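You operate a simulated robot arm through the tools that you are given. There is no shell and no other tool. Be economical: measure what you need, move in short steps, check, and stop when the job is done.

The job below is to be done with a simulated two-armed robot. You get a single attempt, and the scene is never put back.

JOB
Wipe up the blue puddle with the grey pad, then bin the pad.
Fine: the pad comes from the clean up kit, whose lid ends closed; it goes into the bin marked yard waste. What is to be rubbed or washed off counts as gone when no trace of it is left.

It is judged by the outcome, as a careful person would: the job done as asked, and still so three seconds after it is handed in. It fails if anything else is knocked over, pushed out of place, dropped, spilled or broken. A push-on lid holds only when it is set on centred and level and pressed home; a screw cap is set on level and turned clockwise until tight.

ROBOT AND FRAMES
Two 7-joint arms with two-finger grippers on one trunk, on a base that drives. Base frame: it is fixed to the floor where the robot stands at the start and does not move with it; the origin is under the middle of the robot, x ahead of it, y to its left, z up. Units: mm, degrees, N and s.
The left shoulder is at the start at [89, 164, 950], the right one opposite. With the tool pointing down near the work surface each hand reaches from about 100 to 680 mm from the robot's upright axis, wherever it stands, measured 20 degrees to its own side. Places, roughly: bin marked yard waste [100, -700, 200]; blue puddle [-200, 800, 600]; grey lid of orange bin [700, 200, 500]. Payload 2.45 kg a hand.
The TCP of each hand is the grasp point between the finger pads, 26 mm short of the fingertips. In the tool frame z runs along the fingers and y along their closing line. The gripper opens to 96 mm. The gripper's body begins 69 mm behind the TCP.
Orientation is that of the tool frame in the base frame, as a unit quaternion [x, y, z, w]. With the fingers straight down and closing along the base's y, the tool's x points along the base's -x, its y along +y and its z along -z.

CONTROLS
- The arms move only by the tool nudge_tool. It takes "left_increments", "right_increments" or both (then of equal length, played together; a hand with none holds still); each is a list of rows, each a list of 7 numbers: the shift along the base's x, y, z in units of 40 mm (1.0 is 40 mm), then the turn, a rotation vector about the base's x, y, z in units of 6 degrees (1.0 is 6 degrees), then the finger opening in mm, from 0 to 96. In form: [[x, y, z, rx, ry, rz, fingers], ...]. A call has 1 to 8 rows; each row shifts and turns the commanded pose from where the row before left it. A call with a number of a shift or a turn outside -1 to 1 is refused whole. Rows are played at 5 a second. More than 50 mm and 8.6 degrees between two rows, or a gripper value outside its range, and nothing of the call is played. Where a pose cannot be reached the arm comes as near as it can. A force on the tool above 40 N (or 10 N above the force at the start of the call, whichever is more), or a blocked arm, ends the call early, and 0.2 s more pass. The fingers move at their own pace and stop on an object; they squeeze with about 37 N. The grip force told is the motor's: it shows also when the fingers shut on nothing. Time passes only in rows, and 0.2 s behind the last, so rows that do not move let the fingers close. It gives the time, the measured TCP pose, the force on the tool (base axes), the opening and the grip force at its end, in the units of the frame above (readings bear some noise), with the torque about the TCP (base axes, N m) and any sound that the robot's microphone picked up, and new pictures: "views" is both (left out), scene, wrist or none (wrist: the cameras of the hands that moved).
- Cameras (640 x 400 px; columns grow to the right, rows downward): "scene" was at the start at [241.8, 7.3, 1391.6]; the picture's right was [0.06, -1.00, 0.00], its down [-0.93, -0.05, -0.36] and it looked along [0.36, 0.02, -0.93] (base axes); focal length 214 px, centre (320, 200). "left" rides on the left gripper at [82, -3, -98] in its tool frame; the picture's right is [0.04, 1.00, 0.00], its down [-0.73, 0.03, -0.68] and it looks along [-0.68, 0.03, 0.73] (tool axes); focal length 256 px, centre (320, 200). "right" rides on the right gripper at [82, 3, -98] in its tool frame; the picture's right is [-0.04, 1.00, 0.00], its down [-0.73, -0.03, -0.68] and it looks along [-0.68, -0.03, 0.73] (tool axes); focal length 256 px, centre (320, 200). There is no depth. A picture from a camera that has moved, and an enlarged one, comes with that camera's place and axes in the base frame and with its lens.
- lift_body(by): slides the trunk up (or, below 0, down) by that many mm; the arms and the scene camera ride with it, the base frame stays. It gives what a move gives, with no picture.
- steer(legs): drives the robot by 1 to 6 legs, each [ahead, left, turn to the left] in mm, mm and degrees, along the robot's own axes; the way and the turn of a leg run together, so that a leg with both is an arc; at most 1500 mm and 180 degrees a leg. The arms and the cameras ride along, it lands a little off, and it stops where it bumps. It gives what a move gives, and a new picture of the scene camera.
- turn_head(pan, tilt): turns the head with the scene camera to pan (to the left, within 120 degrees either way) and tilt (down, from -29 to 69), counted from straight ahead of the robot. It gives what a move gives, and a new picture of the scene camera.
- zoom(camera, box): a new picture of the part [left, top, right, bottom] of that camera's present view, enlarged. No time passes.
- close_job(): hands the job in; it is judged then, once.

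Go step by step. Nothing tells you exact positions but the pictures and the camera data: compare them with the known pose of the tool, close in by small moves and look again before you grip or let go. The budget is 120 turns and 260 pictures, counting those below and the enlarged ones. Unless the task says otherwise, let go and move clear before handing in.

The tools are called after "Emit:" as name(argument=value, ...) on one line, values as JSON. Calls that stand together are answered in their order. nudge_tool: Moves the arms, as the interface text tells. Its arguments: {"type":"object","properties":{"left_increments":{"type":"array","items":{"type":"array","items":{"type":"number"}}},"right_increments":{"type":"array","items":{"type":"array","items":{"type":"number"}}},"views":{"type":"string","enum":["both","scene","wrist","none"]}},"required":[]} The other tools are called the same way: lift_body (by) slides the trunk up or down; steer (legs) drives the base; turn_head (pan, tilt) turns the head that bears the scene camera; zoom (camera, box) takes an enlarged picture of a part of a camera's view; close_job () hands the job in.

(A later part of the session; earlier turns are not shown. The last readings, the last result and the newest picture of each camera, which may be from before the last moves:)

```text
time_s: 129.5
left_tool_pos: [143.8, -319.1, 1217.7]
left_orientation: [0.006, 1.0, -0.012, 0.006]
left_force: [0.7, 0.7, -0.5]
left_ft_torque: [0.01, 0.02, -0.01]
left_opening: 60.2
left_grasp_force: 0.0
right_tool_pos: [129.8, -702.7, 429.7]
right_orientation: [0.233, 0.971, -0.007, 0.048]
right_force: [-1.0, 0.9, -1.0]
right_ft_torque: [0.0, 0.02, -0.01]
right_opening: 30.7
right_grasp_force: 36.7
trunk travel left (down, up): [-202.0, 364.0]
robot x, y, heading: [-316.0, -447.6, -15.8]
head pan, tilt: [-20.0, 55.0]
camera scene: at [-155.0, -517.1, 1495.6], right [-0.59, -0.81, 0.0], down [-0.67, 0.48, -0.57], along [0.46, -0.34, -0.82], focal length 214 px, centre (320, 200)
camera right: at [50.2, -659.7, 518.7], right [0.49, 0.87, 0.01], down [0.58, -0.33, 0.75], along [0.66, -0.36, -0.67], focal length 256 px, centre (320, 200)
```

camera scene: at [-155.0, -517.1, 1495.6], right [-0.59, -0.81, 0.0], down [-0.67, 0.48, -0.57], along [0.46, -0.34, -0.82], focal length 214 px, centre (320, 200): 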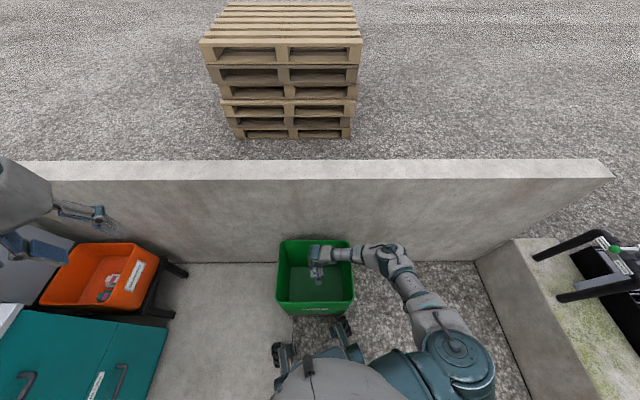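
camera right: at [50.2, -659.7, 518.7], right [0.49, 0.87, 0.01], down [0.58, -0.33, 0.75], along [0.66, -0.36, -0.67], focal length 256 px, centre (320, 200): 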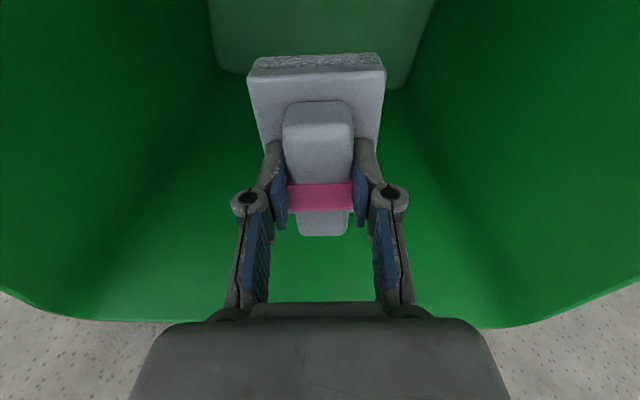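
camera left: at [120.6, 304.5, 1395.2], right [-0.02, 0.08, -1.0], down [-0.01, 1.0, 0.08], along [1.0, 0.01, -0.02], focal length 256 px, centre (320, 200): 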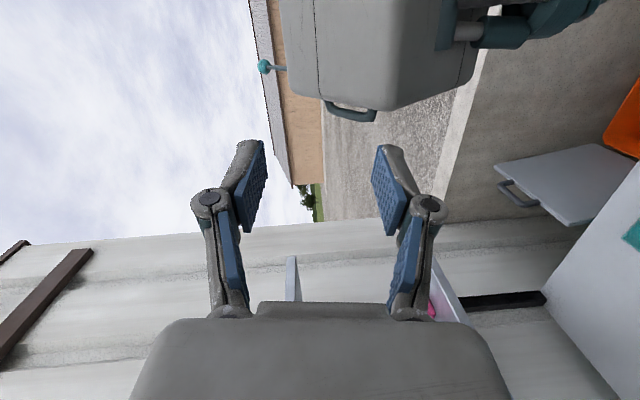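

Emit:
nudge_tool(right_increments=[[0, 0, -0.9, 0, 0, 0, 0], [0, 0, -0.9, 0, 0, 0, 0], [0, 0, -0.9, 0, 0, 0, 0], [0, 0, 0, 0, 0, 0, 0]], views="scene")

```text
time_s: 130.5
left_tool_pos: [145.3, -317.8, 1216.7]
left_orientation: [0.005, 1.0, -0.011, 0.006]
left_force: [-0.3, -0.2, -0.4]
left_ft_torque: [-0.07, 0.01, 0.03]
left_opening: 59.9
left_grasp_force: 0.0
right_tool_pos: [130.2, -702.4, 322.1]
right_orientation: [0.232, 0.971, -0.006, 0.05]
right_force: [-0.5, -0.2, -0.1]
right_ft_torque: [0.02, 0.02, -0.04]
right_opening: 30.7
right_grasp_force: 37.0
trunk travel left (down, up): [-202.0, 364.0]
robot x, y, heading: [-315.3, -448.7, -15.9]
head pan, tilt: [-20.0, 55.0]
camera scene: at [-155.1, -514.3, 1495.8], right [-0.59, -0.81, 0.0], down [-0.67, 0.48, -0.57], along [0.46, -0.34, -0.82], focal length 214 px, centre (320, 200)
```

scene: 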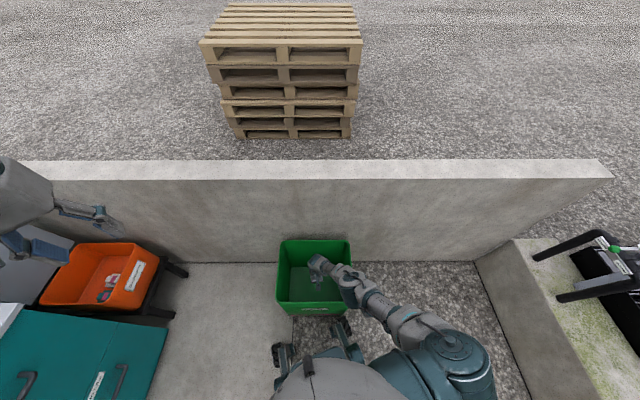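

Deep enough inside the bin. I release the pad and rise straight up.

Emit:
nudge_tool(right_increments=[[0, 0, 0, 0, 0, 0, 60], [0, 0, 0, 0, 0, 0, 70], [0, 0, 0.3, 0, 0, 0, 70], [0, 0, 0.9, 0, 0, 0, 70], [0, 0, 0.9, 0, 0, 0, 70], [0, 0, 0.9, 0, 0, 0, 70], [0, 0, 0.9, 0, 0, 0, 70], [0, 0, 0.9, 0, 0, 0, 70]], views="wrist")

Emit:
nudge_tool(right_increments=[[0, 0, 0.9, 0, 0, 0, 70], [0, 0, 0.9, 0, 0, 0, 70], [0, 0, 0.9, 0, 0, 0, 70], [0, 0, 0.9, 0, 0, 0, 70], [0, 0, 0.9, 0, 0, 0, 70], [-0.3, 0, 0.9, 0, 0, 0, 70], [-0.3, 0, 0.9, 0, 0, 0, 70], [-0.3, 0, 0.9, 0, 0, 0, 70]], views="both")

```text
time_s: 132.3
left_tool_pos: [143.4, -318.2, 1217.9]
left_orientation: [0.005, 1.0, -0.011, 0.006]
left_force: [0.1, -0.1, 0.6]
left_ft_torque: [0.04, 0.01, -0.04]
left_opening: 59.7
left_grasp_force: 0.0
right_tool_pos: [129.8, -702.5, 516.1]
right_orientation: [0.234, 0.971, -0.007, 0.049]
right_force: [-0.2, -0.4, 0.4]
right_ft_torque: [-0.01, -0.02, 0.01]
right_opening: 70.0
right_grasp_force: 0.0
trunk travel left (down, up): [-202.0, 364.0]
robot x, y, heading: [-316.5, -447.7, -16.2]
head pan, tilt: [-20.0, 55.0]
camera right: at [49.6, -659.6, 604.8], right [0.49, 0.87, 0.01], down [0.58, -0.33, 0.75], along [0.66, -0.36, -0.66], focal length 256 px, centre (320, 200)
```

right: 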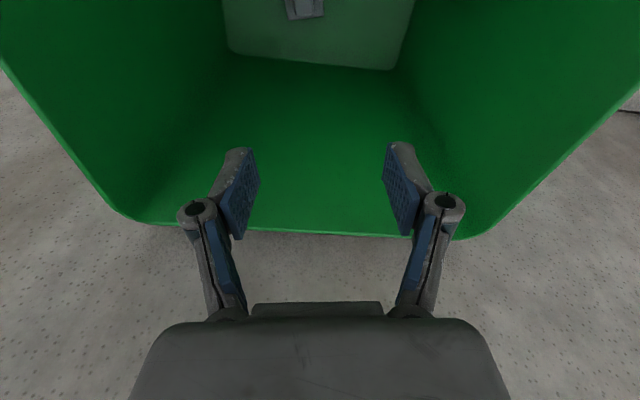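

```text
time_s: 134.1
left_tool_pos: [143.6, -318.5, 1217.5]
left_orientation: [0.005, 1.0, -0.012, 0.005]
left_force: [0.0, -0.2, 0.3]
left_ft_torque: [0.01, -0.01, 0.03]
left_opening: 59.7
left_grasp_force: 0.1
right_tool_pos: [94.8, -703.0, 803.7]
right_orientation: [0.231, 0.972, -0.007, 0.048]
right_force: [-0.2, -0.3, 0.0]
right_ft_torque: [0.02, -0.02, 0.01]
right_opening: 70.1
right_grasp_force: 0.0
trunk travel left (down, up): [-202.0, 364.0]
robot x, y, heading: [-315.2, -445.1, -16.0]
head pan, tilt: [-20.0, 55.0]
camera scene: at [-156.8, -517.4, 1495.9], right [-0.59, -0.81, 0.0], down [-0.66, 0.48, -0.57], along [0.46, -0.34, -0.82], focal length 214 px, centre (320, 200)
camera right: at [15.3, -659.3, 893.0], right [0.49, 0.87, 0.01], down [0.58, -0.33, 0.75], along [0.66, -0.36, -0.66], focal length 256 px, centre (320, 200)
```

scene: 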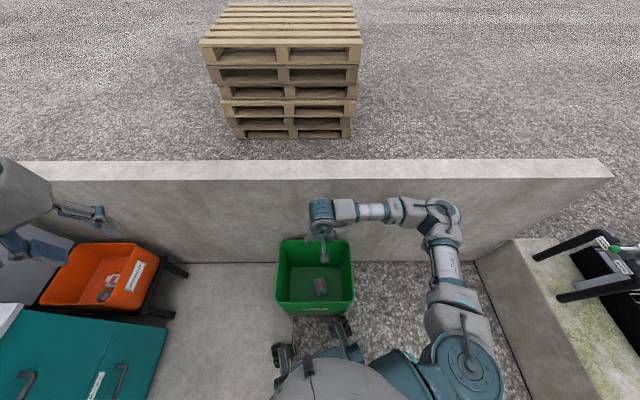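
right: 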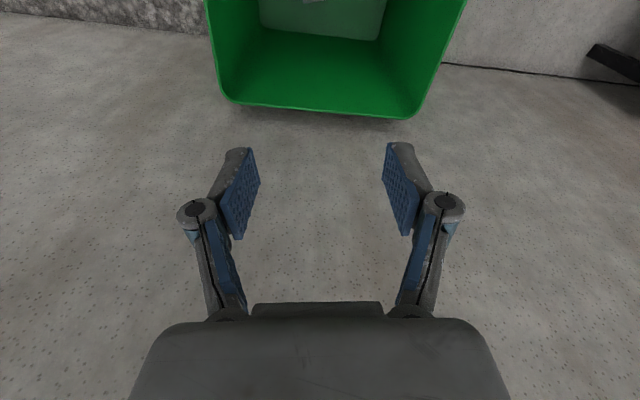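

The pad lies in the bin. Next is closing the lid: I tuck both hands, turn and drive back to the pose from which I opened it.

Emit:
nudge_tool(right_increments=[[-0.68, -0.3, 0.9, 0, 0, 0, 50], [-0.68, -0.3, 0.9, 0, 0, 0, 50], [-0.68, -0.3, 0.9, 0, 0, 0, 50], [-0.68, -0.3, 0.9, 0, 0, 0, 50], [-0.68, -0.3, 0.9, 0, 0, 0, 50]], left_increments=[[-0.8, 0.38, -0.33, 0, 0, 0, 20], [-0.8, 0.38, -0.33, 0, 0, 0, 20], [-0.8, 0.38, -0.33, 0, 0, 0, 20], [-0.8, 0.38, -0.33, 0, 0, 0, 20], [-0.8, 0.38, -0.33, 0, 0, 0, 20]], views="none")

Emit:
steer(legs=[[0, 0, 24], [407, 364, 0]])

Emit:
turn_head(pan=10, tilt=50)

```text
time_s: 135.3
left_tool_pos: [-19.0, -241.1, 1152.8]
left_orientation: [0.005, 1.0, -0.012, 0.007]
left_force: [-0.8, 0.3, 0.0]
left_ft_torque: [0.02, -0.04, 0.0]
left_opening: 20.0
left_grasp_force: 0.0
right_tool_pos: [-45.3, -761.8, 983.4]
right_orientation: [0.232, 0.971, -0.007, 0.05]
right_force: [0.0, -0.2, 0.5]
right_ft_torque: [-0.04, -0.02, 0.0]
right_opening: 49.8
right_grasp_force: 0.0
trunk travel left (down, up): [-202.0, 364.0]
robot x, y, heading: [-316.6, -446.7, -16.5]
head pan, tilt: [-20.0, 55.0]
```

```text
time_s: 139.7
left_tool_pos: [228.2, 281.6, 1150.1]
left_orientation: [-0.201, 0.979, -0.011, 0.007]
left_force: [-0.6, -0.1, -0.9]
left_ft_torque: [0.02, 0.05, 0.01]
left_opening: 20.0
left_grasp_force: 0.0
right_tool_pos: [415.1, -204.5, 983.9]
right_orientation: [0.025, 0.998, 0.002, 0.05]
right_force: [0.4, 0.4, -0.5]
right_ft_torque: [0.0, -0.01, -0.01]
right_opening: 50.2
right_grasp_force: 0.1
trunk travel left (down, up): [-202.0, 364.0]
robot x, y, heading: [39.6, -30.2, 8.0]
head pan, tilt: [-20.0, 55.0]
camera scene: at [206.6, -5.4, 1496.3], right [-0.21, -0.98, 0.02], down [-0.8, 0.16, -0.58], along [0.56, -0.13, -0.82], focal length 214 px, centre (320, 200)
```

scene: 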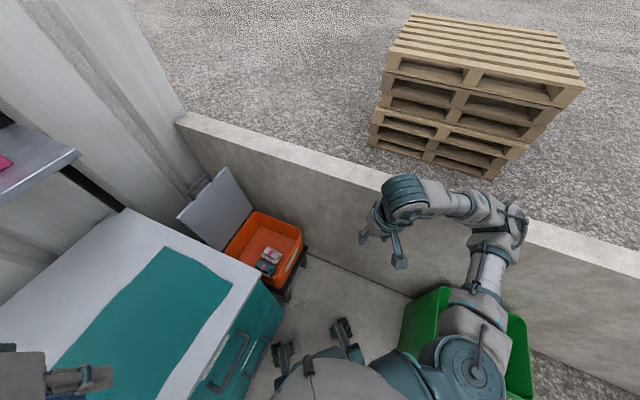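

```text
time_s: 140.7
left_tool_pos: [232.0, 238.6, 1158.8]
left_orientation: [-0.2, 0.98, 0.006, 0.009]
left_force: [0.0, 0.0, 0.6]
left_ft_torque: [0.0, 0.0, 0.01]
left_opening: 19.8
left_grasp_force: 0.0
right_tool_pos: [416.8, -241.1, 978.5]
right_orientation: [0.028, 0.998, 0.017, 0.048]
right_force: [0.4, 0.1, 1.4]
right_ft_torque: [0.1, 0.0, 0.0]
right_opening: 49.9
right_grasp_force: 0.1
trunk travel left (down, up): [-202.0, 364.0]
robot x, y, heading: [38.4, -34.0, 7.8]
head pan, tilt: [10.0, 50.0]
camera scene: at [213.9, -3.5, 1502.7], right [0.31, -0.95, 0.0], down [-0.73, -0.23, -0.64], along [0.61, 0.2, -0.77], focal length 214 px, centre (320, 200)
```

scene: 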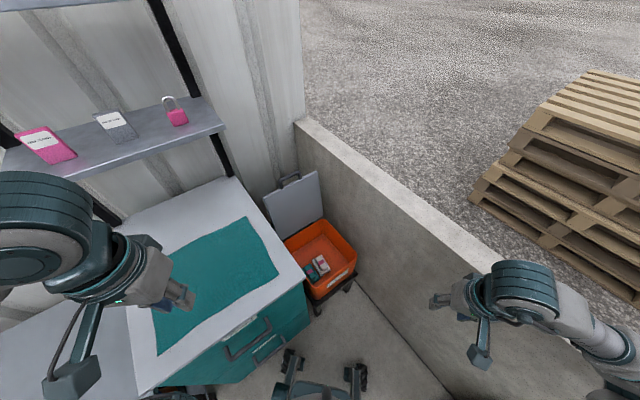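

The lid still stands open. I lower the trunk as before, then yaw and tilt the right hand for the handle.

Emit:
lift_body(by=-200)

Emit:
nudge_tool(right_increments=[[0.3, 0.3, 0.5, 0, 0, -1, 46], [0.3, 0.3, 0.5, 0, 0, -1, 46], [0.3, 0.3, 0.5, 0, 0, -1, 46], [0.3, 0.3, 0.3, 0, 0, -1, 46], [0.3, 0.3, 0.3, 0, 0, -1, 46], [0.3, 0.3, 0, 0.4, -0.3, -0.5, 46], [0.3, 0.3, 0, 0.81, -0.59, 0, 46], [0.3, 0.3, 0, 0.81, -0.59, 0, 46]], views="none")

Emit:
nudge_tool(right_increments=[[0.4, 0.7, 0.1, 0.81, -0.59, 0, 46], [0.4, 0.7, 0.1, 0.81, -0.59, 0, 46], [0.4, 0.7, 0.1, 0.81, -0.59, 0, 46], [0.4, 0.7, 0.1, 0.81, -0.59, 0, 46], [0.4, 0.7, 0.1, 0.81, -0.59, 0, 46], [0.4, 0.7, 0.1, 0.81, -0.59, 0, 46]], views="both")

```text
time_s: 142.8
left_tool_pos: [223.1, 270.0, 952.0]
left_orientation: [-0.201, 0.979, -0.007, 0.011]
left_force: [-0.2, 0.4, -0.5]
left_ft_torque: [-0.02, 0.01, 0.02]
left_opening: 19.9
left_grasp_force: 0.1
right_tool_pos: [419.6, -211.7, 768.0]
right_orientation: [0.024, 1.0, -0.001, 0.015]
right_force: [0.0, 0.0, -0.1]
right_ft_torque: [0.0, -0.01, 0.01]
right_opening: 50.2
right_grasp_force: 0.1
trunk travel left (down, up): [-2.0, 564.0]
robot x, y, heading: [38.9, -28.6, 7.9]
head pan, tilt: [10.0, 50.0]
```

```text
time_s: 144.7
left_tool_pos: [219.7, 275.6, 953.5]
left_orientation: [-0.202, 0.979, -0.009, 0.013]
left_force: [-0.7, -0.6, 0.3]
left_ft_torque: [0.04, -0.03, -0.01]
left_opening: 20.1
left_grasp_force: 0.1
right_tool_pos: [513.4, -108.8, 856.2]
right_orientation: [0.302, 0.943, 0.122, 0.064]
right_force: [-0.2, 0.7, -0.7]
right_ft_torque: [0.04, -0.04, -0.02]
right_opening: 46.2
right_grasp_force: 0.1
trunk travel left (down, up): [-2.0, 564.0]
robot x, y, heading: [38.8, -26.9, 8.2]
head pan, tilt: [10.0, 50.0]
```

```text
time_s: 146.1
left_tool_pos: [221.8, 264.9, 956.1]
left_orientation: [-0.202, 0.979, -0.005, 0.013]
left_force: [0.0, 0.2, 0.0]
left_ft_torque: [0.03, 0.0, -0.01]
left_opening: 20.3
left_grasp_force: 0.1
right_tool_pos: [611.2, 46.1, 876.7]
right_orientation: [0.281, 0.854, 0.41, 0.152]
right_force: [0.1, 0.0, -0.2]
right_ft_torque: [-0.03, 0.05, 0.02]
right_opening: 46.2
right_grasp_force: 0.1
trunk travel left (down, up): [-2.0, 564.0]
robot x, y, heading: [34.9, -28.9, 8.1]
head pan, tilt: [10.0, 50.0]
camera scene: at [431.5, 49.6, 1250.4], right [0.31, -0.95, 0.01], down [-0.72, -0.24, -0.65], along [0.62, 0.19, -0.76], focal length 214 px, centre (320, 200)
camera right: at [499.1, 37.1, 937.5], right [0.39, 0.48, 0.79], down [0.24, -0.88, 0.42], along [0.89, 0.03, -0.45], focal length 256 px, centre (320, 200)
```

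scene: 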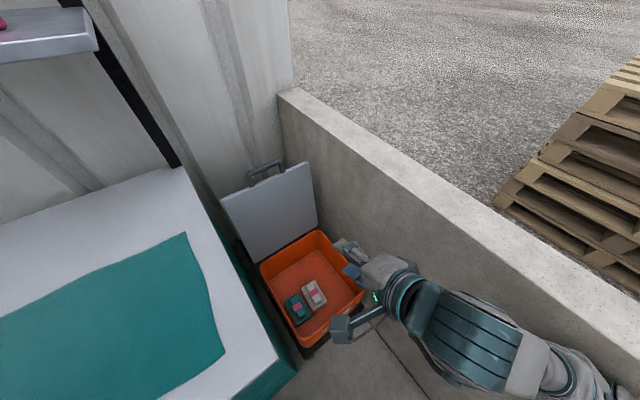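
right: 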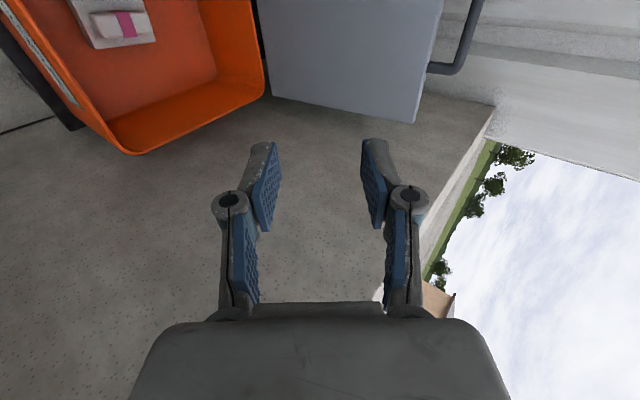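

Emit:
zoom(camera="scene", box=[210, 145, 340, 265])

Emit:
zoom(camera="right", box=[380, 0, 540, 120])

```text
3.33 times, centred on (275, 205) of scene
camera zoom: at [431.5, 49.6, 1250.4], right [0.31, -0.95, 0.01], down [-0.72, -0.24, -0.65], along [0.62, 0.19, -0.76], focal length 715 px, centre (470, 183)
```

zoom: 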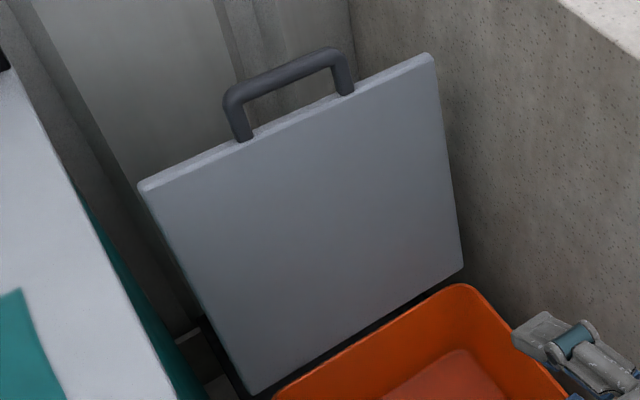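

```text
3.33 times, centred on (460, 60) of right
camera zoom: at [499.1, 37.1, 937.5], right [0.39, 0.48, 0.79], down [0.24, -0.88, 0.42], along [0.89, 0.03, -0.45], focal length 853 px, centre (-147, 667)
```

zoom: 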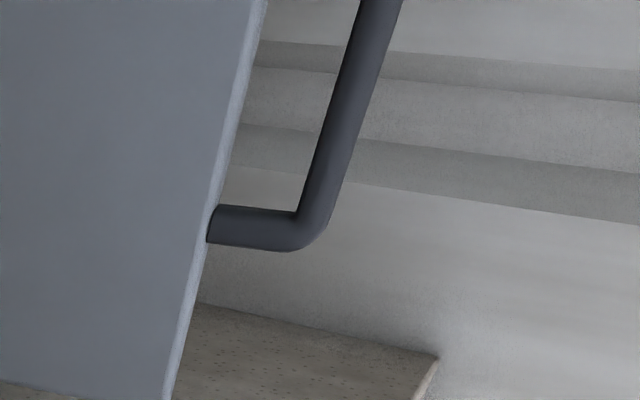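

The bar is at about [809, 320, 857], unchanged. I move to a pre-grasp point 80 mm short of it.

Emit:
nudge_tool(right_increments=[[0.5, 0.72, 0.1, 0.81, -0.59, 0, 46], [0.5, 0.72, 0.1, 0, 0, 0, 46], [0.5, 0.72, 0.1, 0, 0, 0, 46], [0.5, 0.72, 0.1, 0, 0, 0, 46], [0.5, 0.72, 0.03, 0, 0, 0, 46], [0.5, 0.72, 0, 0, 0, 0, 46], [0.5, 0.72, 0, 0, 0, 0, 46]], views="wrist")

```text
time_s: 147.7
left_tool_pos: [228.2, 265.6, 954.7]
left_orientation: [-0.202, 0.979, -0.004, 0.008]
left_force: [0.1, 0.1, 1.0]
left_ft_torque: [-0.02, -0.01, -0.04]
left_opening: 20.0
left_grasp_force: 0.0
right_tool_pos: [756.9, 248.9, 889.7]
right_orientation: [0.277, 0.831, 0.453, 0.163]
right_force: [0.1, 0.4, 1.1]
right_ft_torque: [-0.01, -0.01, 0.0]
right_opening: 46.0
right_grasp_force: 0.1
trunk travel left (down, up): [-2.0, 564.0]
robot x, y, heading: [40.3, -33.2, 7.8]
head pan, tilt: [10.0, 50.0]
camera right: at [642.7, 235.6, 943.1], right [0.35, 0.41, 0.84], down [0.22, -0.91, 0.35], along [0.91, 0.06, -0.4], focal length 256 px, centre (320, 200)
```

right: 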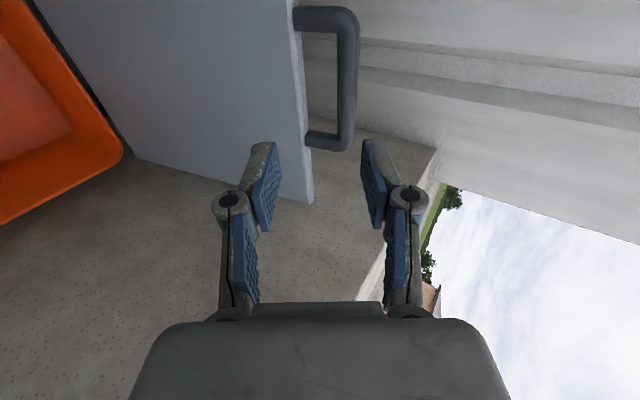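

Emit:
nudge_tool(right_increments=[[0.15, 0.19, 0.38, 0, 0, 0, 44], [0.5, 0.66, -0.53, 0, 0, 0, 44], [0.3, 0.4, -0.32, 0, 0, 0, 44], [0, 0, 0, 0, 0, 0, 44]], views="wrist")

```text
time_s: 148.7
left_tool_pos: [229.2, 263.2, 954.3]
left_orientation: [-0.202, 0.979, -0.003, 0.009]
left_force: [0.0, -0.2, -0.5]
left_ft_torque: [0.0, 0.03, 0.01]
left_opening: 19.9
left_grasp_force: 0.0
right_tool_pos: [796.5, 297.0, 870.8]
right_orientation: [0.278, 0.831, 0.454, 0.163]
right_force: [1.3, 0.6, 0.8]
right_ft_torque: [0.04, 0.0, 0.02]
right_opening: 44.0
right_grasp_force: 0.2
trunk travel left (down, up): [-2.0, 564.0]
robot x, y, heading: [38.8, -30.7, 7.9]
head pan, tilt: [10.0, 50.0]
camera right: at [681.6, 282.7, 925.2], right [0.35, 0.41, 0.84], down [0.22, -0.91, 0.35], along [0.91, 0.06, -0.4], focal length 256 px, centre (320, 200)
```

right: 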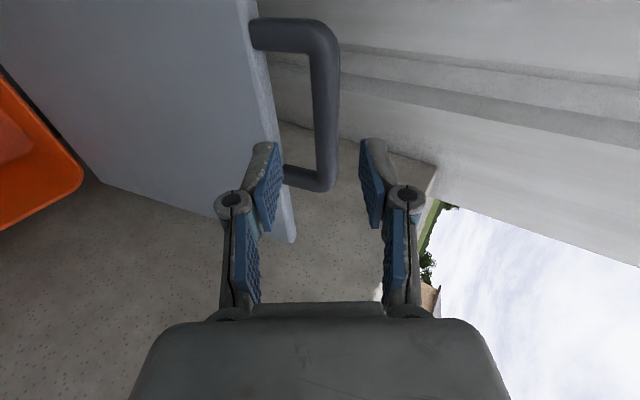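

Emit:
nudge_tool(right_increments=[[0.04, 0.05, 0.1, 0, 0, 0, 34], [0.2, 0.26, -0.21, 0, 0, 0, 34], [0.16, 0.2, -0.17, 0, 0, 0, 34], [0, 0, 0, 0, 0, 0, 34]], views="wrist")

```text
time_s: 149.7
left_tool_pos: [229.5, 261.2, 956.1]
left_orientation: [-0.203, 0.979, -0.002, 0.008]
left_force: [0.6, -0.5, 1.5]
left_ft_torque: [-0.02, 0.0, 0.0]
left_opening: 19.7
left_grasp_force: 0.1
right_tool_pos: [807.7, 308.5, 866.9]
right_orientation: [0.278, 0.831, 0.454, 0.162]
right_force: [0.7, 0.0, 0.1]
right_ft_torque: [0.03, -0.01, 0.05]
right_opening: 33.8
right_grasp_force: 0.0
right hand out of reach, approached as far as the arm can: row 3
trunk travel left (down, up): [-2.0, 564.0]
robot x, y, heading: [34.1, -29.7, 7.8]
head pan, tilt: [10.0, 50.0]
camera right: at [692.3, 294.5, 921.0], right [0.35, 0.41, 0.84], down [0.22, -0.91, 0.35], along [0.91, 0.06, -0.4], focal length 256 px, centre (320, 200)
```

right: 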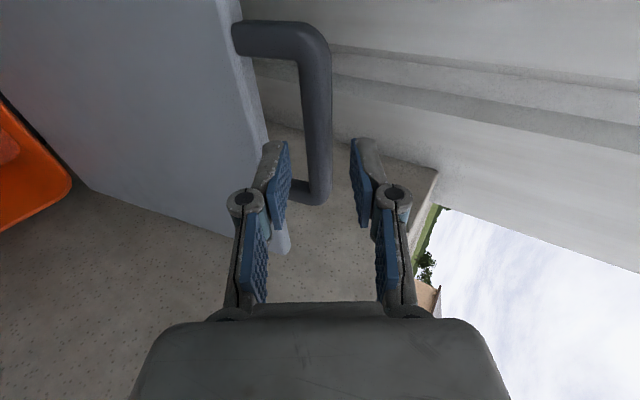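

The bar is between the pads at TCP depth. I close.

Emit:
nudge_tool(right_increments=[[0, 0, 0, 0, 0, 0, 0], [0, 0, 0, 0, 0, 0, 0], [0, 0, 0, 0, 0, 0, 0]], views="wrist")

```text
time_s: 150.4
left_tool_pos: [229.4, 262.6, 954.4]
left_orientation: [-0.203, 0.979, -0.003, 0.008]
left_force: [-0.4, 0.2, 0.0]
left_ft_torque: [0.01, -0.01, 0.04]
left_opening: 20.1
left_grasp_force: 0.1
right_tool_pos: [805.5, 311.4, 867.1]
right_orientation: [0.277, 0.831, 0.454, 0.162]
right_force: [0.1, 0.1, -0.4]
right_ft_torque: [0.0, -0.01, -0.03]
right_opening: 0.0
right_grasp_force: 28.6
trunk travel left (down, up): [-2.0, 564.0]
robot x, y, heading: [35.3, -29.7, 7.9]
head pan, tilt: [10.0, 50.0]
camera right: at [691.8, 296.4, 920.5], right [0.35, 0.41, 0.84], down [0.22, -0.91, 0.35], along [0.91, 0.06, -0.4], focal length 256 px, centre (320, 200)
```

right: 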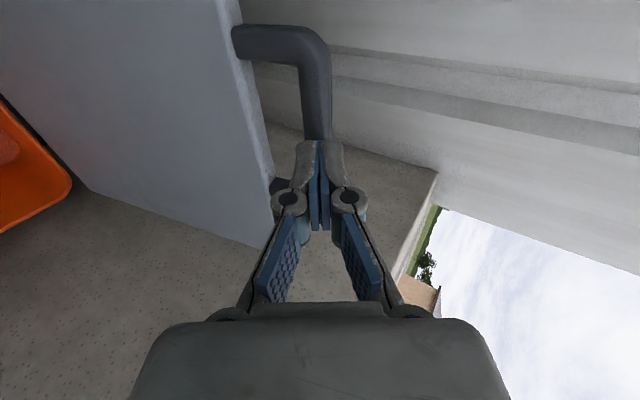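

The tips fell a little short of the bar. I reopen, then drive the base 30 mm ahead with the fingers straddling the bar.

Emit:
nudge_tool(right_increments=[[-0.1, -0.13, 0.1, 0, 0, 0, 36], [-0.05, -0.06, -0.05, 0, 0, 0, 36]], views="none")

Emit:
steer(legs=[[28, 8, 0]])

Emit:
zoom(camera="right", box=[0, 0, 640, 400])

```text
time_s: 151.1
left_tool_pos: [228.5, 263.1, 955.2]
left_orientation: [-0.202, 0.979, -0.002, 0.009]
left_force: [0.8, 0.1, 0.3]
left_ft_torque: [0.02, -0.02, 0.0]
left_opening: 19.6
left_grasp_force: 0.1
right_tool_pos: [800.0, 301.1, 867.7]
right_orientation: [0.277, 0.832, 0.453, 0.162]
right_force: [0.4, 0.3, -0.1]
right_ft_torque: [-0.01, -0.03, 0.0]
right_opening: 35.9
right_grasp_force: 0.0
trunk travel left (down, up): [-2.0, 564.0]
robot x, y, heading: [37.2, -29.4, 7.9]
head pan, tilt: [10.0, 50.0]
```

```text
time_s: 151.9
left_tool_pos: [256.9, 272.5, 955.2]
left_orientation: [-0.201, 0.979, -0.003, 0.008]
left_force: [0.6, -0.4, -0.6]
left_ft_torque: [-0.01, 0.03, 0.01]
left_opening: 19.6
left_grasp_force: 0.0
right_tool_pos: [821.5, 309.3, 868.2]
right_orientation: [0.278, 0.831, 0.454, 0.162]
right_force: [-0.2, 0.9, -0.5]
right_ft_torque: [0.0, 0.01, 0.0]
right_opening: 36.0
right_grasp_force: 0.1
trunk travel left (down, up): [-2.0, 564.0]
robot x, y, heading: [59.6, -21.6, 8.3]
head pan, tilt: [10.0, 50.0]
camera scene: at [475.7, 39.7, 1246.1], right [0.31, -0.95, -0.01], down [-0.73, -0.23, -0.64], along [0.61, 0.2, -0.77], focal length 214 px, centre (320, 200)
```

scene: 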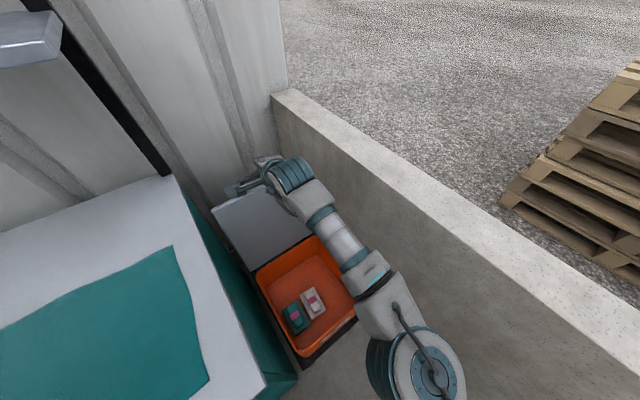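

```text
1.00 times, centred on (320, 200) of right (not enlarged: the box is as wide or as high as the picture)
camera zoom: at [708.1, 296.0, 921.6], right [0.35, 0.41, 0.84], down [0.22, -0.91, 0.35], along [0.91, 0.06, -0.41], focal length 256 px, centre (320, 200)
```

zoom: 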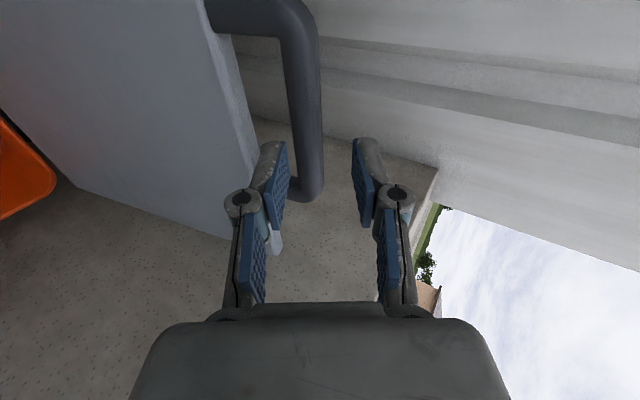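

Emit:
nudge_tool(right_increments=[[-0.3, 0.25, -0.1, 0, 0, 0, 36], [0.12, 0.2, -0.15, 0, 0, 0, 36], [0.12, 0.17, -0.13, 0, 0, 0, 36], [0, 0, 0, 0, 0, 0, 36]], views="wrist")

```text
time_s: 152.9
left_tool_pos: [250.9, 278.2, 953.8]
left_orientation: [-0.2, 0.98, -0.007, 0.011]
left_force: [-0.5, 0.1, 0.5]
left_ft_torque: [0.01, 0.0, 0.01]
left_opening: 19.8
left_grasp_force: 0.1
right_tool_pos: [817.6, 332.2, 854.7]
right_orientation: [0.281, 0.829, 0.453, 0.166]
right_force: [0.6, 0.4, -0.6]
right_ft_torque: [0.01, 0.0, 0.05]
right_opening: 36.1
right_grasp_force: 0.0
right hand out of reach, approached as far as the arm can: row 3
trunk travel left (down, up): [-2.0, 564.0]
robot x, y, heading: [60.9, -19.5, 7.8]
head pan, tilt: [10.0, 50.0]
camera right: at [701.4, 318.4, 908.8], right [0.34, 0.41, 0.85], down [0.21, -0.91, 0.35], along [0.92, 0.05, -0.4], focal length 256 px, centre (320, 200)
```

right: 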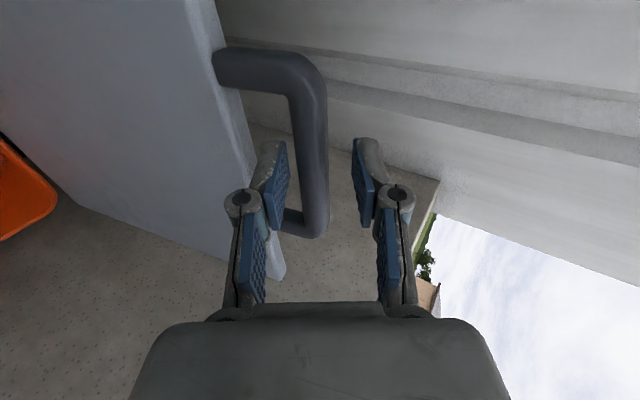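

Emit:
nudge_tool(right_increments=[[0, 0, 0, 0, 0, 0, 0], [0, 0, 0, 0, 0, 0, 0], [0, 0, 0, 0, 0, 0, 0]], views="wrist")

```text
time_s: 153.7
left_tool_pos: [248.3, 278.8, 954.1]
left_orientation: [-0.2, 0.98, -0.006, 0.011]
left_force: [-0.3, 0.1, -0.4]
left_ft_torque: [-0.02, 0.0, 0.02]
left_opening: 20.3
left_grasp_force: 0.0
right_tool_pos: [816.5, 330.2, 852.4]
right_orientation: [0.28, 0.831, 0.451, 0.165]
right_force: [-21.4, -11.9, -12.4]
right_ft_torque: [-0.16, 0.42, 0.91]
right_opening: 12.9
right_grasp_force: 39.2
trunk travel left (down, up): [-2.0, 564.0]
robot x, y, heading: [62.7, -14.8, 7.6]
head pan, tilt: [10.0, 50.0]
camera right: at [701.4, 317.5, 906.2], right [0.35, 0.41, 0.84], down [0.21, -0.91, 0.36], along [0.91, 0.05, -0.4], focal length 256 px, centre (320, 200)
```

right: 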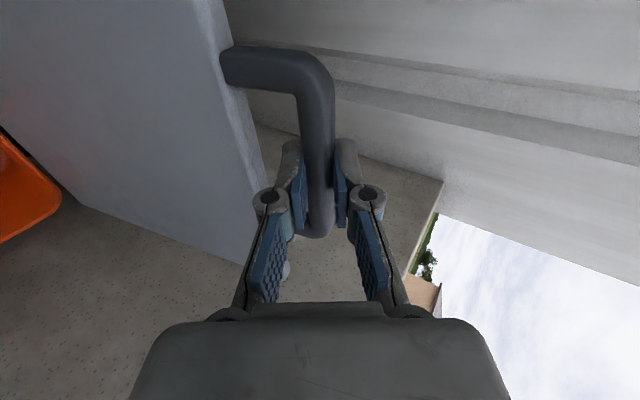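

Gripped. I reverse the arc: first two steps forward past vertical.

Emit:
nudge_tool(right_increments=[[-0.52, -0.72, 0.12, 0, 0, 0, 0], [-0.52, -0.72, 0.03, 0, 0, 0, 0], [-0.52, -0.72, -0.06, 0, 0, 0, 0], [-0.52, -0.71, -0.15, 0, 0, 0, 0]], views="scene")

```text
time_s: 154.7
left_tool_pos: [253.1, 276.0, 955.1]
left_orientation: [-0.201, 0.98, -0.005, 0.009]
left_force: [-0.2, -0.3, -0.5]
left_ft_torque: [-0.01, 0.0, 0.01]
left_opening: 20.0
left_grasp_force: 0.1
right_tool_pos: [734.7, 219.3, 852.4]
right_orientation: [0.28, 0.83, 0.452, 0.167]
right_force: [26.4, -20.3, 1.5]
right_ft_torque: [-0.18, -0.14, 0.01]
right_opening: 13.1
right_grasp_force: 39.7
trunk travel left (down, up): [-2.0, 564.0]
robot x, y, heading: [61.2, -18.2, 8.1]
head pan, tilt: [10.0, 50.0]
camera scene: at [479.8, 33.0, 1245.0], right [0.31, -0.95, -0.02], down [-0.74, -0.23, -0.64], along [0.6, 0.21, -0.77], focal length 214 px, centre (320, 200)
```

scene: 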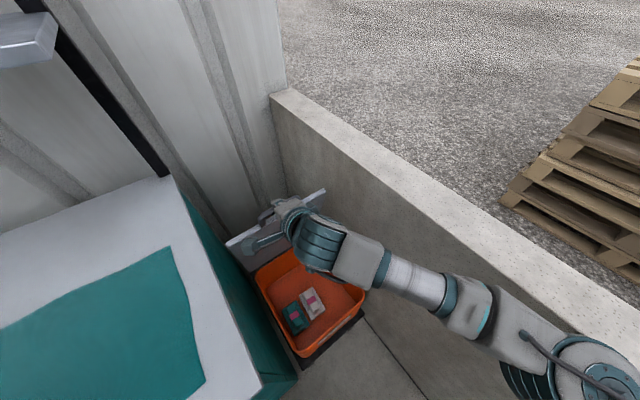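

Emit:
nudge_tool(right_increments=[[-0.47, -0.71, -0.25, 0, 0, 0, 0], [-0.45, -0.69, -0.34, 0, 0, 0, 0], [-0.43, -0.66, -0.42, 0, 0, 0, 0], [-0.4, -0.62, -0.5, 0, 0, 0, 0]], views="scene")

```text
time_s: 155.7
left_tool_pos: [237.4, 294.4, 953.3]
left_orientation: [-0.203, 0.979, -0.016, 0.014]
left_force: [0.0, 0.5, -0.5]
left_ft_torque: [0.01, 0.01, 0.0]
left_opening: 20.0
left_grasp_force: 0.1
right_tool_pos: [646.5, 130.8, 799.6]
right_orientation: [0.27, 0.834, 0.449, 0.173]
right_force: [19.2, -28.3, 16.7]
right_ft_torque: [0.44, 0.39, -0.99]
right_opening: 13.3
right_grasp_force: 40.4
trunk travel left (down, up): [-2.0, 564.0]
robot x, y, heading: [56.5, -17.9, 8.1]
head pan, tilt: [10.0, 50.0]
camera scene: at [453.1, 69.8, 1252.9], right [0.31, -0.95, 0.02], down [-0.72, -0.25, -0.65], along [0.62, 0.19, -0.76], focal length 214 px, centre (320, 200)
```

scene: 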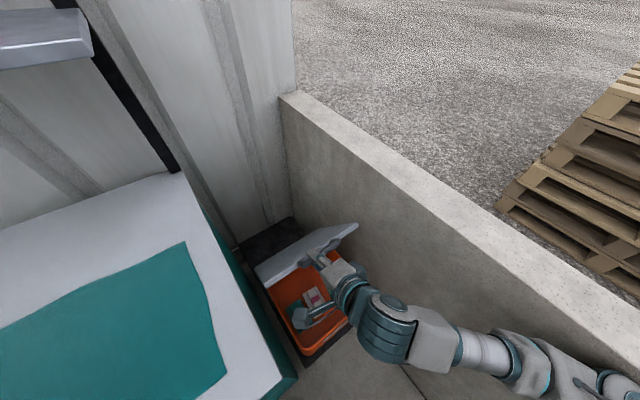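

The right elbow is touching the wall again in this tilted pose. When opening, the tool was vertical here, so I rotate the wrist back toward vertical, holding the lid.

Emit:
nudge_tool(right_increments=[[0, 0, 0, -0.81, 0.59, 0, 0], [0, 0, 0, -0.81, 0.59, 0, 0], [0, 0, 0, -0.81, 0.59, 0, 0], [0, 0, 0, -0.81, 0.59, 0, 0]], views="scene")

```text
time_s: 156.7
left_tool_pos: [249.7, 277.6, 955.1]
left_orientation: [-0.201, 0.98, -0.006, 0.012]
left_force: [-0.8, 0.8, -0.2]
left_ft_torque: [0.01, -0.01, 0.0]
left_opening: 20.0
left_grasp_force: 0.0
right_tool_pos: [658.2, 114.1, 794.0]
right_orientation: [0.296, 0.91, 0.268, 0.108]
right_force: [-20.7, -0.1, 14.9]
right_ft_torque: [0.51, 0.77, 0.57]
right_opening: 13.3
right_grasp_force: 40.1
trunk travel left (down, up): [-2.0, 564.0]
robot x, y, heading: [61.0, -15.0, 7.8]
head pan, tilt: [10.0, 50.0]
camera scene: at [470.9, 37.3, 1248.4], right [0.31, -0.95, -0.01], down [-0.73, -0.23, -0.64], along [0.61, 0.21, -0.77], focal length 214 px, centre (320, 200)
```

scene: 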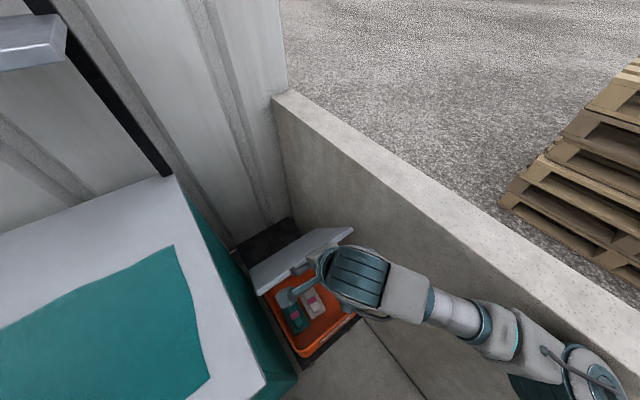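

That freed the elbow. I continue closing with the tool nearly vertical.

Emit:
nudge_tool(right_increments=[[-0.44, -0.61, -0.45, -0.81, 0.59, 0, 0], [-0.36, -0.5, -0.64, -0.81, 0.59, 0, 0], [-0.32, -0.44, -0.7, -0.4, 0.3, 0, 0], [-0.28, -0.38, -0.75, 0, 0, 0, 0]], views="scene")

```text
time_s: 157.7
left_tool_pos: [238.7, 292.4, 955.2]
left_orientation: [-0.202, 0.979, -0.016, 0.015]
left_force: [-0.1, -0.5, 0.0]
left_ft_torque: [0.03, 0.02, -0.04]
left_opening: 19.9
left_grasp_force: 0.1
right_tool_pos: [595.5, 47.8, 698.1]
right_orientation: [0.302, 0.94, 0.141, 0.076]
right_force: [25.4, -27.7, 3.7]
right_ft_torque: [-0.19, -0.15, -0.59]
right_opening: 13.2
right_grasp_force: 40.2
trunk travel left (down, up): [-2.0, 564.0]
robot x, y, heading: [57.8, -20.1, 7.9]
head pan, tilt: [10.0, 50.0]
camera scene: at [453.4, 68.5, 1253.1], right [0.31, -0.95, 0.02], down [-0.72, -0.25, -0.65], along [0.62, 0.19, -0.76], focal length 214 px, centre (320, 200)
```

scene: 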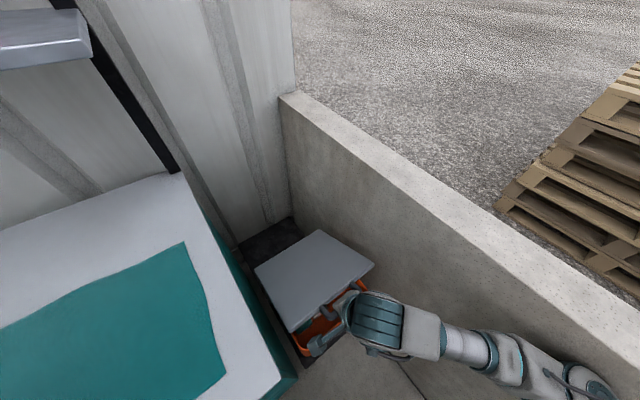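

Emit:
nudge_tool(right_increments=[[0, 0, 0, -0.81, 0.59, 0, 0], [0, 0, 0, -0.81, 0.59, 0, 0], [0, 0, 0, -0.81, 0.59, 0, 0]], views="scene")

```text
time_s: 158.1
left_tool_pos: [240.9, 281.2, 954.4]
left_orientation: [-0.201, 0.979, -0.008, 0.013]
left_force: [-0.2, 0.3, -0.8]
left_ft_torque: [-0.02, -0.01, 0.01]
left_opening: 19.9
left_grasp_force: 0.1
right_tool_pos: [593.5, 42.3, 693.1]
right_orientation: [0.302, 0.946, 0.106, 0.05]
right_force: [-2.4, -10.9, 4.6]
right_ft_torque: [-0.45, -0.35, -0.43]
right_opening: 13.3
right_grasp_force: 39.8
trunk travel left (down, up): [-2.0, 564.0]
robot x, y, heading: [60.2, -23.7, 7.9]
head pan, tilt: [10.0, 50.0]
stopped in row 2 (right hand): the force on the tool passed its limit at 65 N (the readings are from after the stop); the commanded pose is now the measured one
camera scene: at [456.4, 60.9, 1249.9], right [0.31, -0.95, 0.01], down [-0.73, -0.24, -0.64], along [0.62, 0.19, -0.76], focal length 214 px, centre (320, 200)
```

scene: 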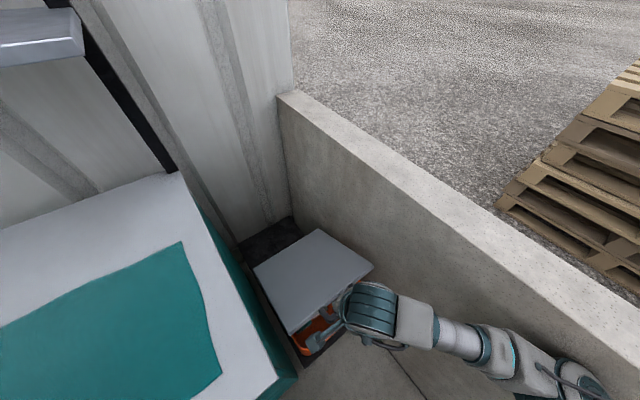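

I continue lowering in two small steps and watch the torso and force.

Emit:
nudge_tool(right_increments=[[-0.22, -0.3, -0.72, 0, 0, 0, 0], [-0.18, -0.25, -0.78, 0, 0, 0, 0]], views="scene")

```text
time_s: 158.7
left_tool_pos: [235.1, 287.2, 954.9]
left_orientation: [-0.201, 0.979, -0.013, 0.016]
left_force: [1.0, 0.4, 0.7]
left_ft_torque: [0.0, 0.01, -0.01]
left_opening: 20.0
left_grasp_force: 0.0
right_tool_pos: [578.4, 25.0, 638.4]
right_orientation: [0.304, 0.945, 0.105, 0.058]
right_force: [26.2, -9.9, -3.8]
right_ft_torque: [-0.47, -0.99, -0.64]
right_opening: 13.7
right_grasp_force: 39.8
trunk travel left (down, up): [-2.0, 564.0]
robot x, y, heading: [62.8, -22.2, 8.1]
head pan, tilt: [10.0, 50.0]
camera scene: at [448.1, 76.5, 1253.4], right [0.31, -0.95, 0.03], down [-0.72, -0.25, -0.65], along [0.62, 0.18, -0.76], focal length 214 px, centre (320, 200)
```

scene: 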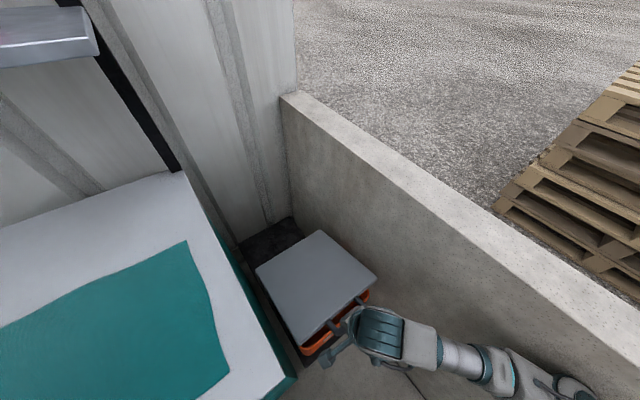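

Emit:
nudge_tool(right_increments=[[-0.13, -0.2, -0.8, 0, 0, 0, 0], [-0.08, -0.12, -0.82, 0, 0, 0, 0]], views="scene")

```text
time_s: 159.5
left_tool_pos: [239.2, 276.3, 956.2]
left_orientation: [-0.201, 0.98, -0.007, 0.013]
left_force: [0.1, 0.0, 0.2]
left_ft_torque: [0.01, -0.05, 0.02]
left_opening: 20.1
left_grasp_force: 0.1
right_tool_pos: [567.1, 9.5, 570.4]
right_orientation: [0.298, 0.946, 0.117, 0.048]
right_force: [12.3, 2.8, -3.5]
right_ft_torque: [-0.57, -0.9, -0.98]
right_opening: 13.3
right_grasp_force: 39.9
trunk travel left (down, up): [-2.0, 564.0]
robot x, y, heading: [58.8, -20.5, 7.9]
head pan, tilt: [10.0, 50.0]
stopped in row 2 (right hand): the force on the tool passed its limit at 43 N (the readings are from after the stop); the commanded pose is now the measured one
camera scene: at [450.2, 79.5, 1250.0], right [0.31, -0.95, 0.03], down [-0.72, -0.25, -0.64], along [0.62, 0.18, -0.76], focal length 214 px, centre (320, 200)
```

scene: 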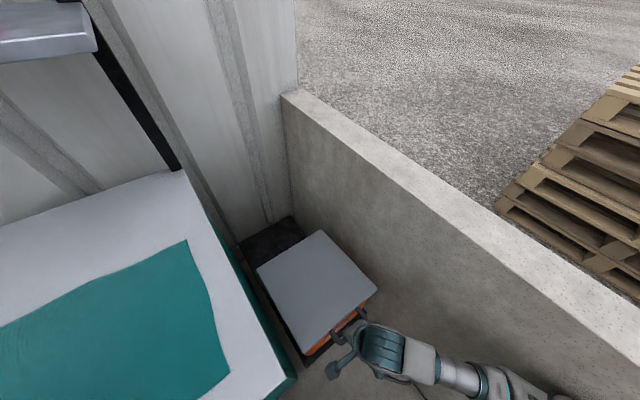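

Almost closed; two more small steps down.

Emit:
nudge_tool(right_increments=[[0.06, 0.03, -0.6, 0, 0, 0, 0], [0.06, 0.03, -0.6, 0, 0, 0, 0]], views="both")

```text
time_s: 159.9
left_tool_pos: [241.4, 263.2, 957.9]
left_orientation: [-0.202, 0.979, 0.002, 0.012]
left_force: [0.6, 0.1, -0.9]
left_ft_torque: [0.0, 0.03, 0.01]
left_opening: 20.0
left_grasp_force: 0.1
right_tool_pos: [565.8, 7.5, 551.2]
right_orientation: [0.294, 0.946, 0.129, 0.038]
right_force: [7.9, -1.7, -2.6]
right_ft_torque: [-0.63, -0.65, -1.16]
right_opening: 13.7
right_grasp_force: 39.9
trunk travel left (down, up): [-2.0, 564.0]
robot x, y, heading: [52.5, -21.3, 8.1]
head pan, tilt: [10.0, 50.0]
stopped in row 2 (right hand): the force on the tool passed its limit at 42 N (the readings are from after the stop); the commanded pose is now the measured one
camera scene: at [452.4, 77.7, 1248.4], right [0.31, -0.95, 0.02], down [-0.72, -0.25, -0.64], along [0.62, 0.18, -0.77], focal length 214 px, centre (320, 200)
camera right: at [486.6, 34.6, 645.4], right [0.58, 0.77, 0.27], down [0.49, -0.59, 0.65], along [0.65, -0.25, -0.72], focal length 256 px, centre (320, 200)
```

scene: 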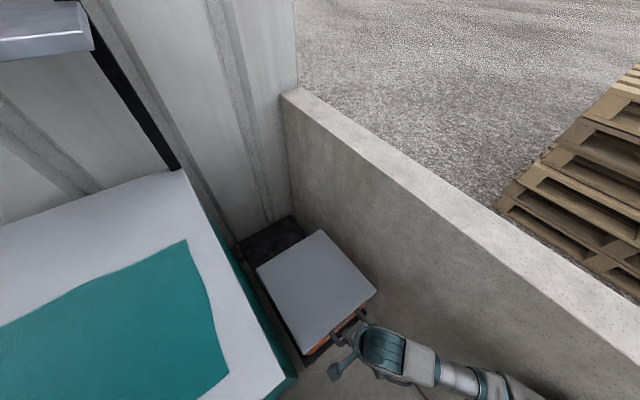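
right: 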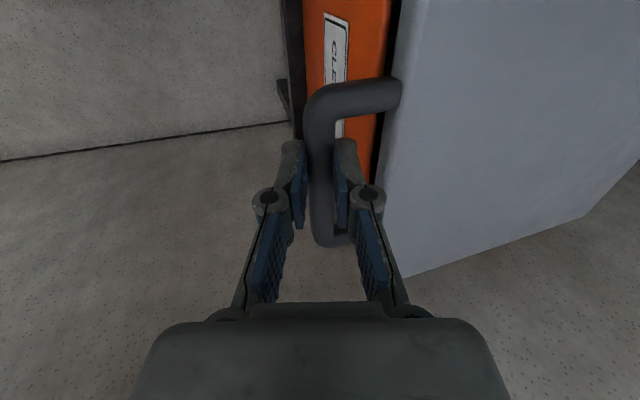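

Emit:
nudge_tool(right_increments=[[0.03, 0.03, -0.4, 0, 0, 0, 0], [0.03, 0.03, -0.4, 0, 0, 0, 0]], views="wrist")

```text
time_s: 160.3
left_tool_pos: [242.9, 253.1, 960.4]
left_orientation: [-0.202, 0.979, 0.011, 0.017]
left_force: [-0.4, -0.2, 0.1]
left_ft_torque: [0.01, 0.01, -0.01]
left_opening: 19.8
left_grasp_force: 0.1
right_tool_pos: [567.3, 6.3, 536.1]
right_orientation: [0.293, 0.945, 0.143, 0.031]
right_force: [10.2, -0.1, -1.7]
right_ft_torque: [0.14, 0.16, -0.83]
right_opening: 13.7
right_grasp_force: 40.0
trunk travel left (down, up): [-2.0, 564.0]
robot x, y, heading: [54.5, -19.4, 7.9]
head pan, tilt: [10.0, 50.0]
stopped in row 2 (right hand): the force on the tool passed its limit at 44 N (the readings are from after the stop); the commanded pose is now the measured one
camera right: at [486.8, 29.6, 632.4], right [0.58, 0.77, 0.29], down [0.49, -0.61, 0.62], along [0.65, -0.22, -0.73], focal length 256 px, centre (320, 200)
```

right: 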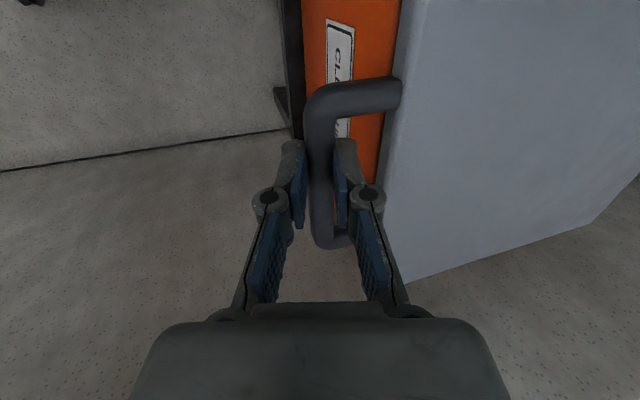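

Emit:
nudge_tool(right_increments=[[0.03, 0.03, -0.35, 0, 0, 0, 0], [0, 0, 0, 0, 0, 0, 0]], views="wrist")

```text
time_s: 160.8
left_tool_pos: [245.9, 241.8, 964.0]
left_orientation: [-0.203, 0.979, 0.022, 0.023]
left_force: [-0.2, 0.6, 0.3]
left_ft_torque: [0.0, -0.01, 0.01]
left_opening: 19.9
left_grasp_force: 0.0
right_tool_pos: [566.9, 4.6, 529.1]
right_orientation: [0.289, 0.944, 0.155, 0.029]
right_force: [3.9, -9.7, 18.8]
right_ft_torque: [-0.23, -0.15, -1.11]
right_opening: 13.5
right_grasp_force: 39.9
trunk travel left (down, up): [-2.0, 564.0]
robot x, y, heading: [50.2, -17.9, 8.1]
head pan, tilt: [10.0, 50.0]
stopped in row 2 (right hand): the force on the tool passed its limit at 44 N (the readings are from after the stop); the commanded pose is now the measured one
camera right: at [486.4, 25.4, 625.5], right [0.57, 0.76, 0.31], down [0.5, -0.62, 0.61], along [0.66, -0.19, -0.73], focal length 256 px, centre (320, 200)
```

right: 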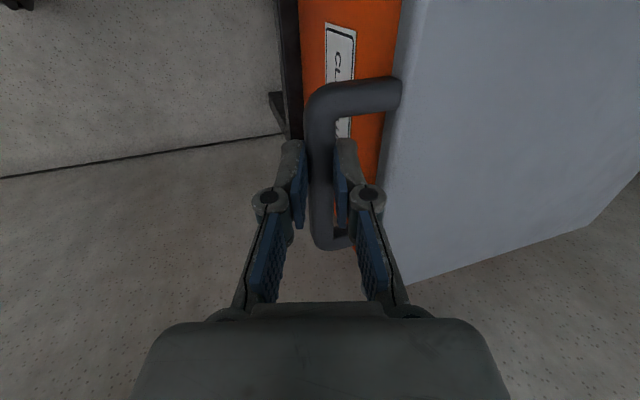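

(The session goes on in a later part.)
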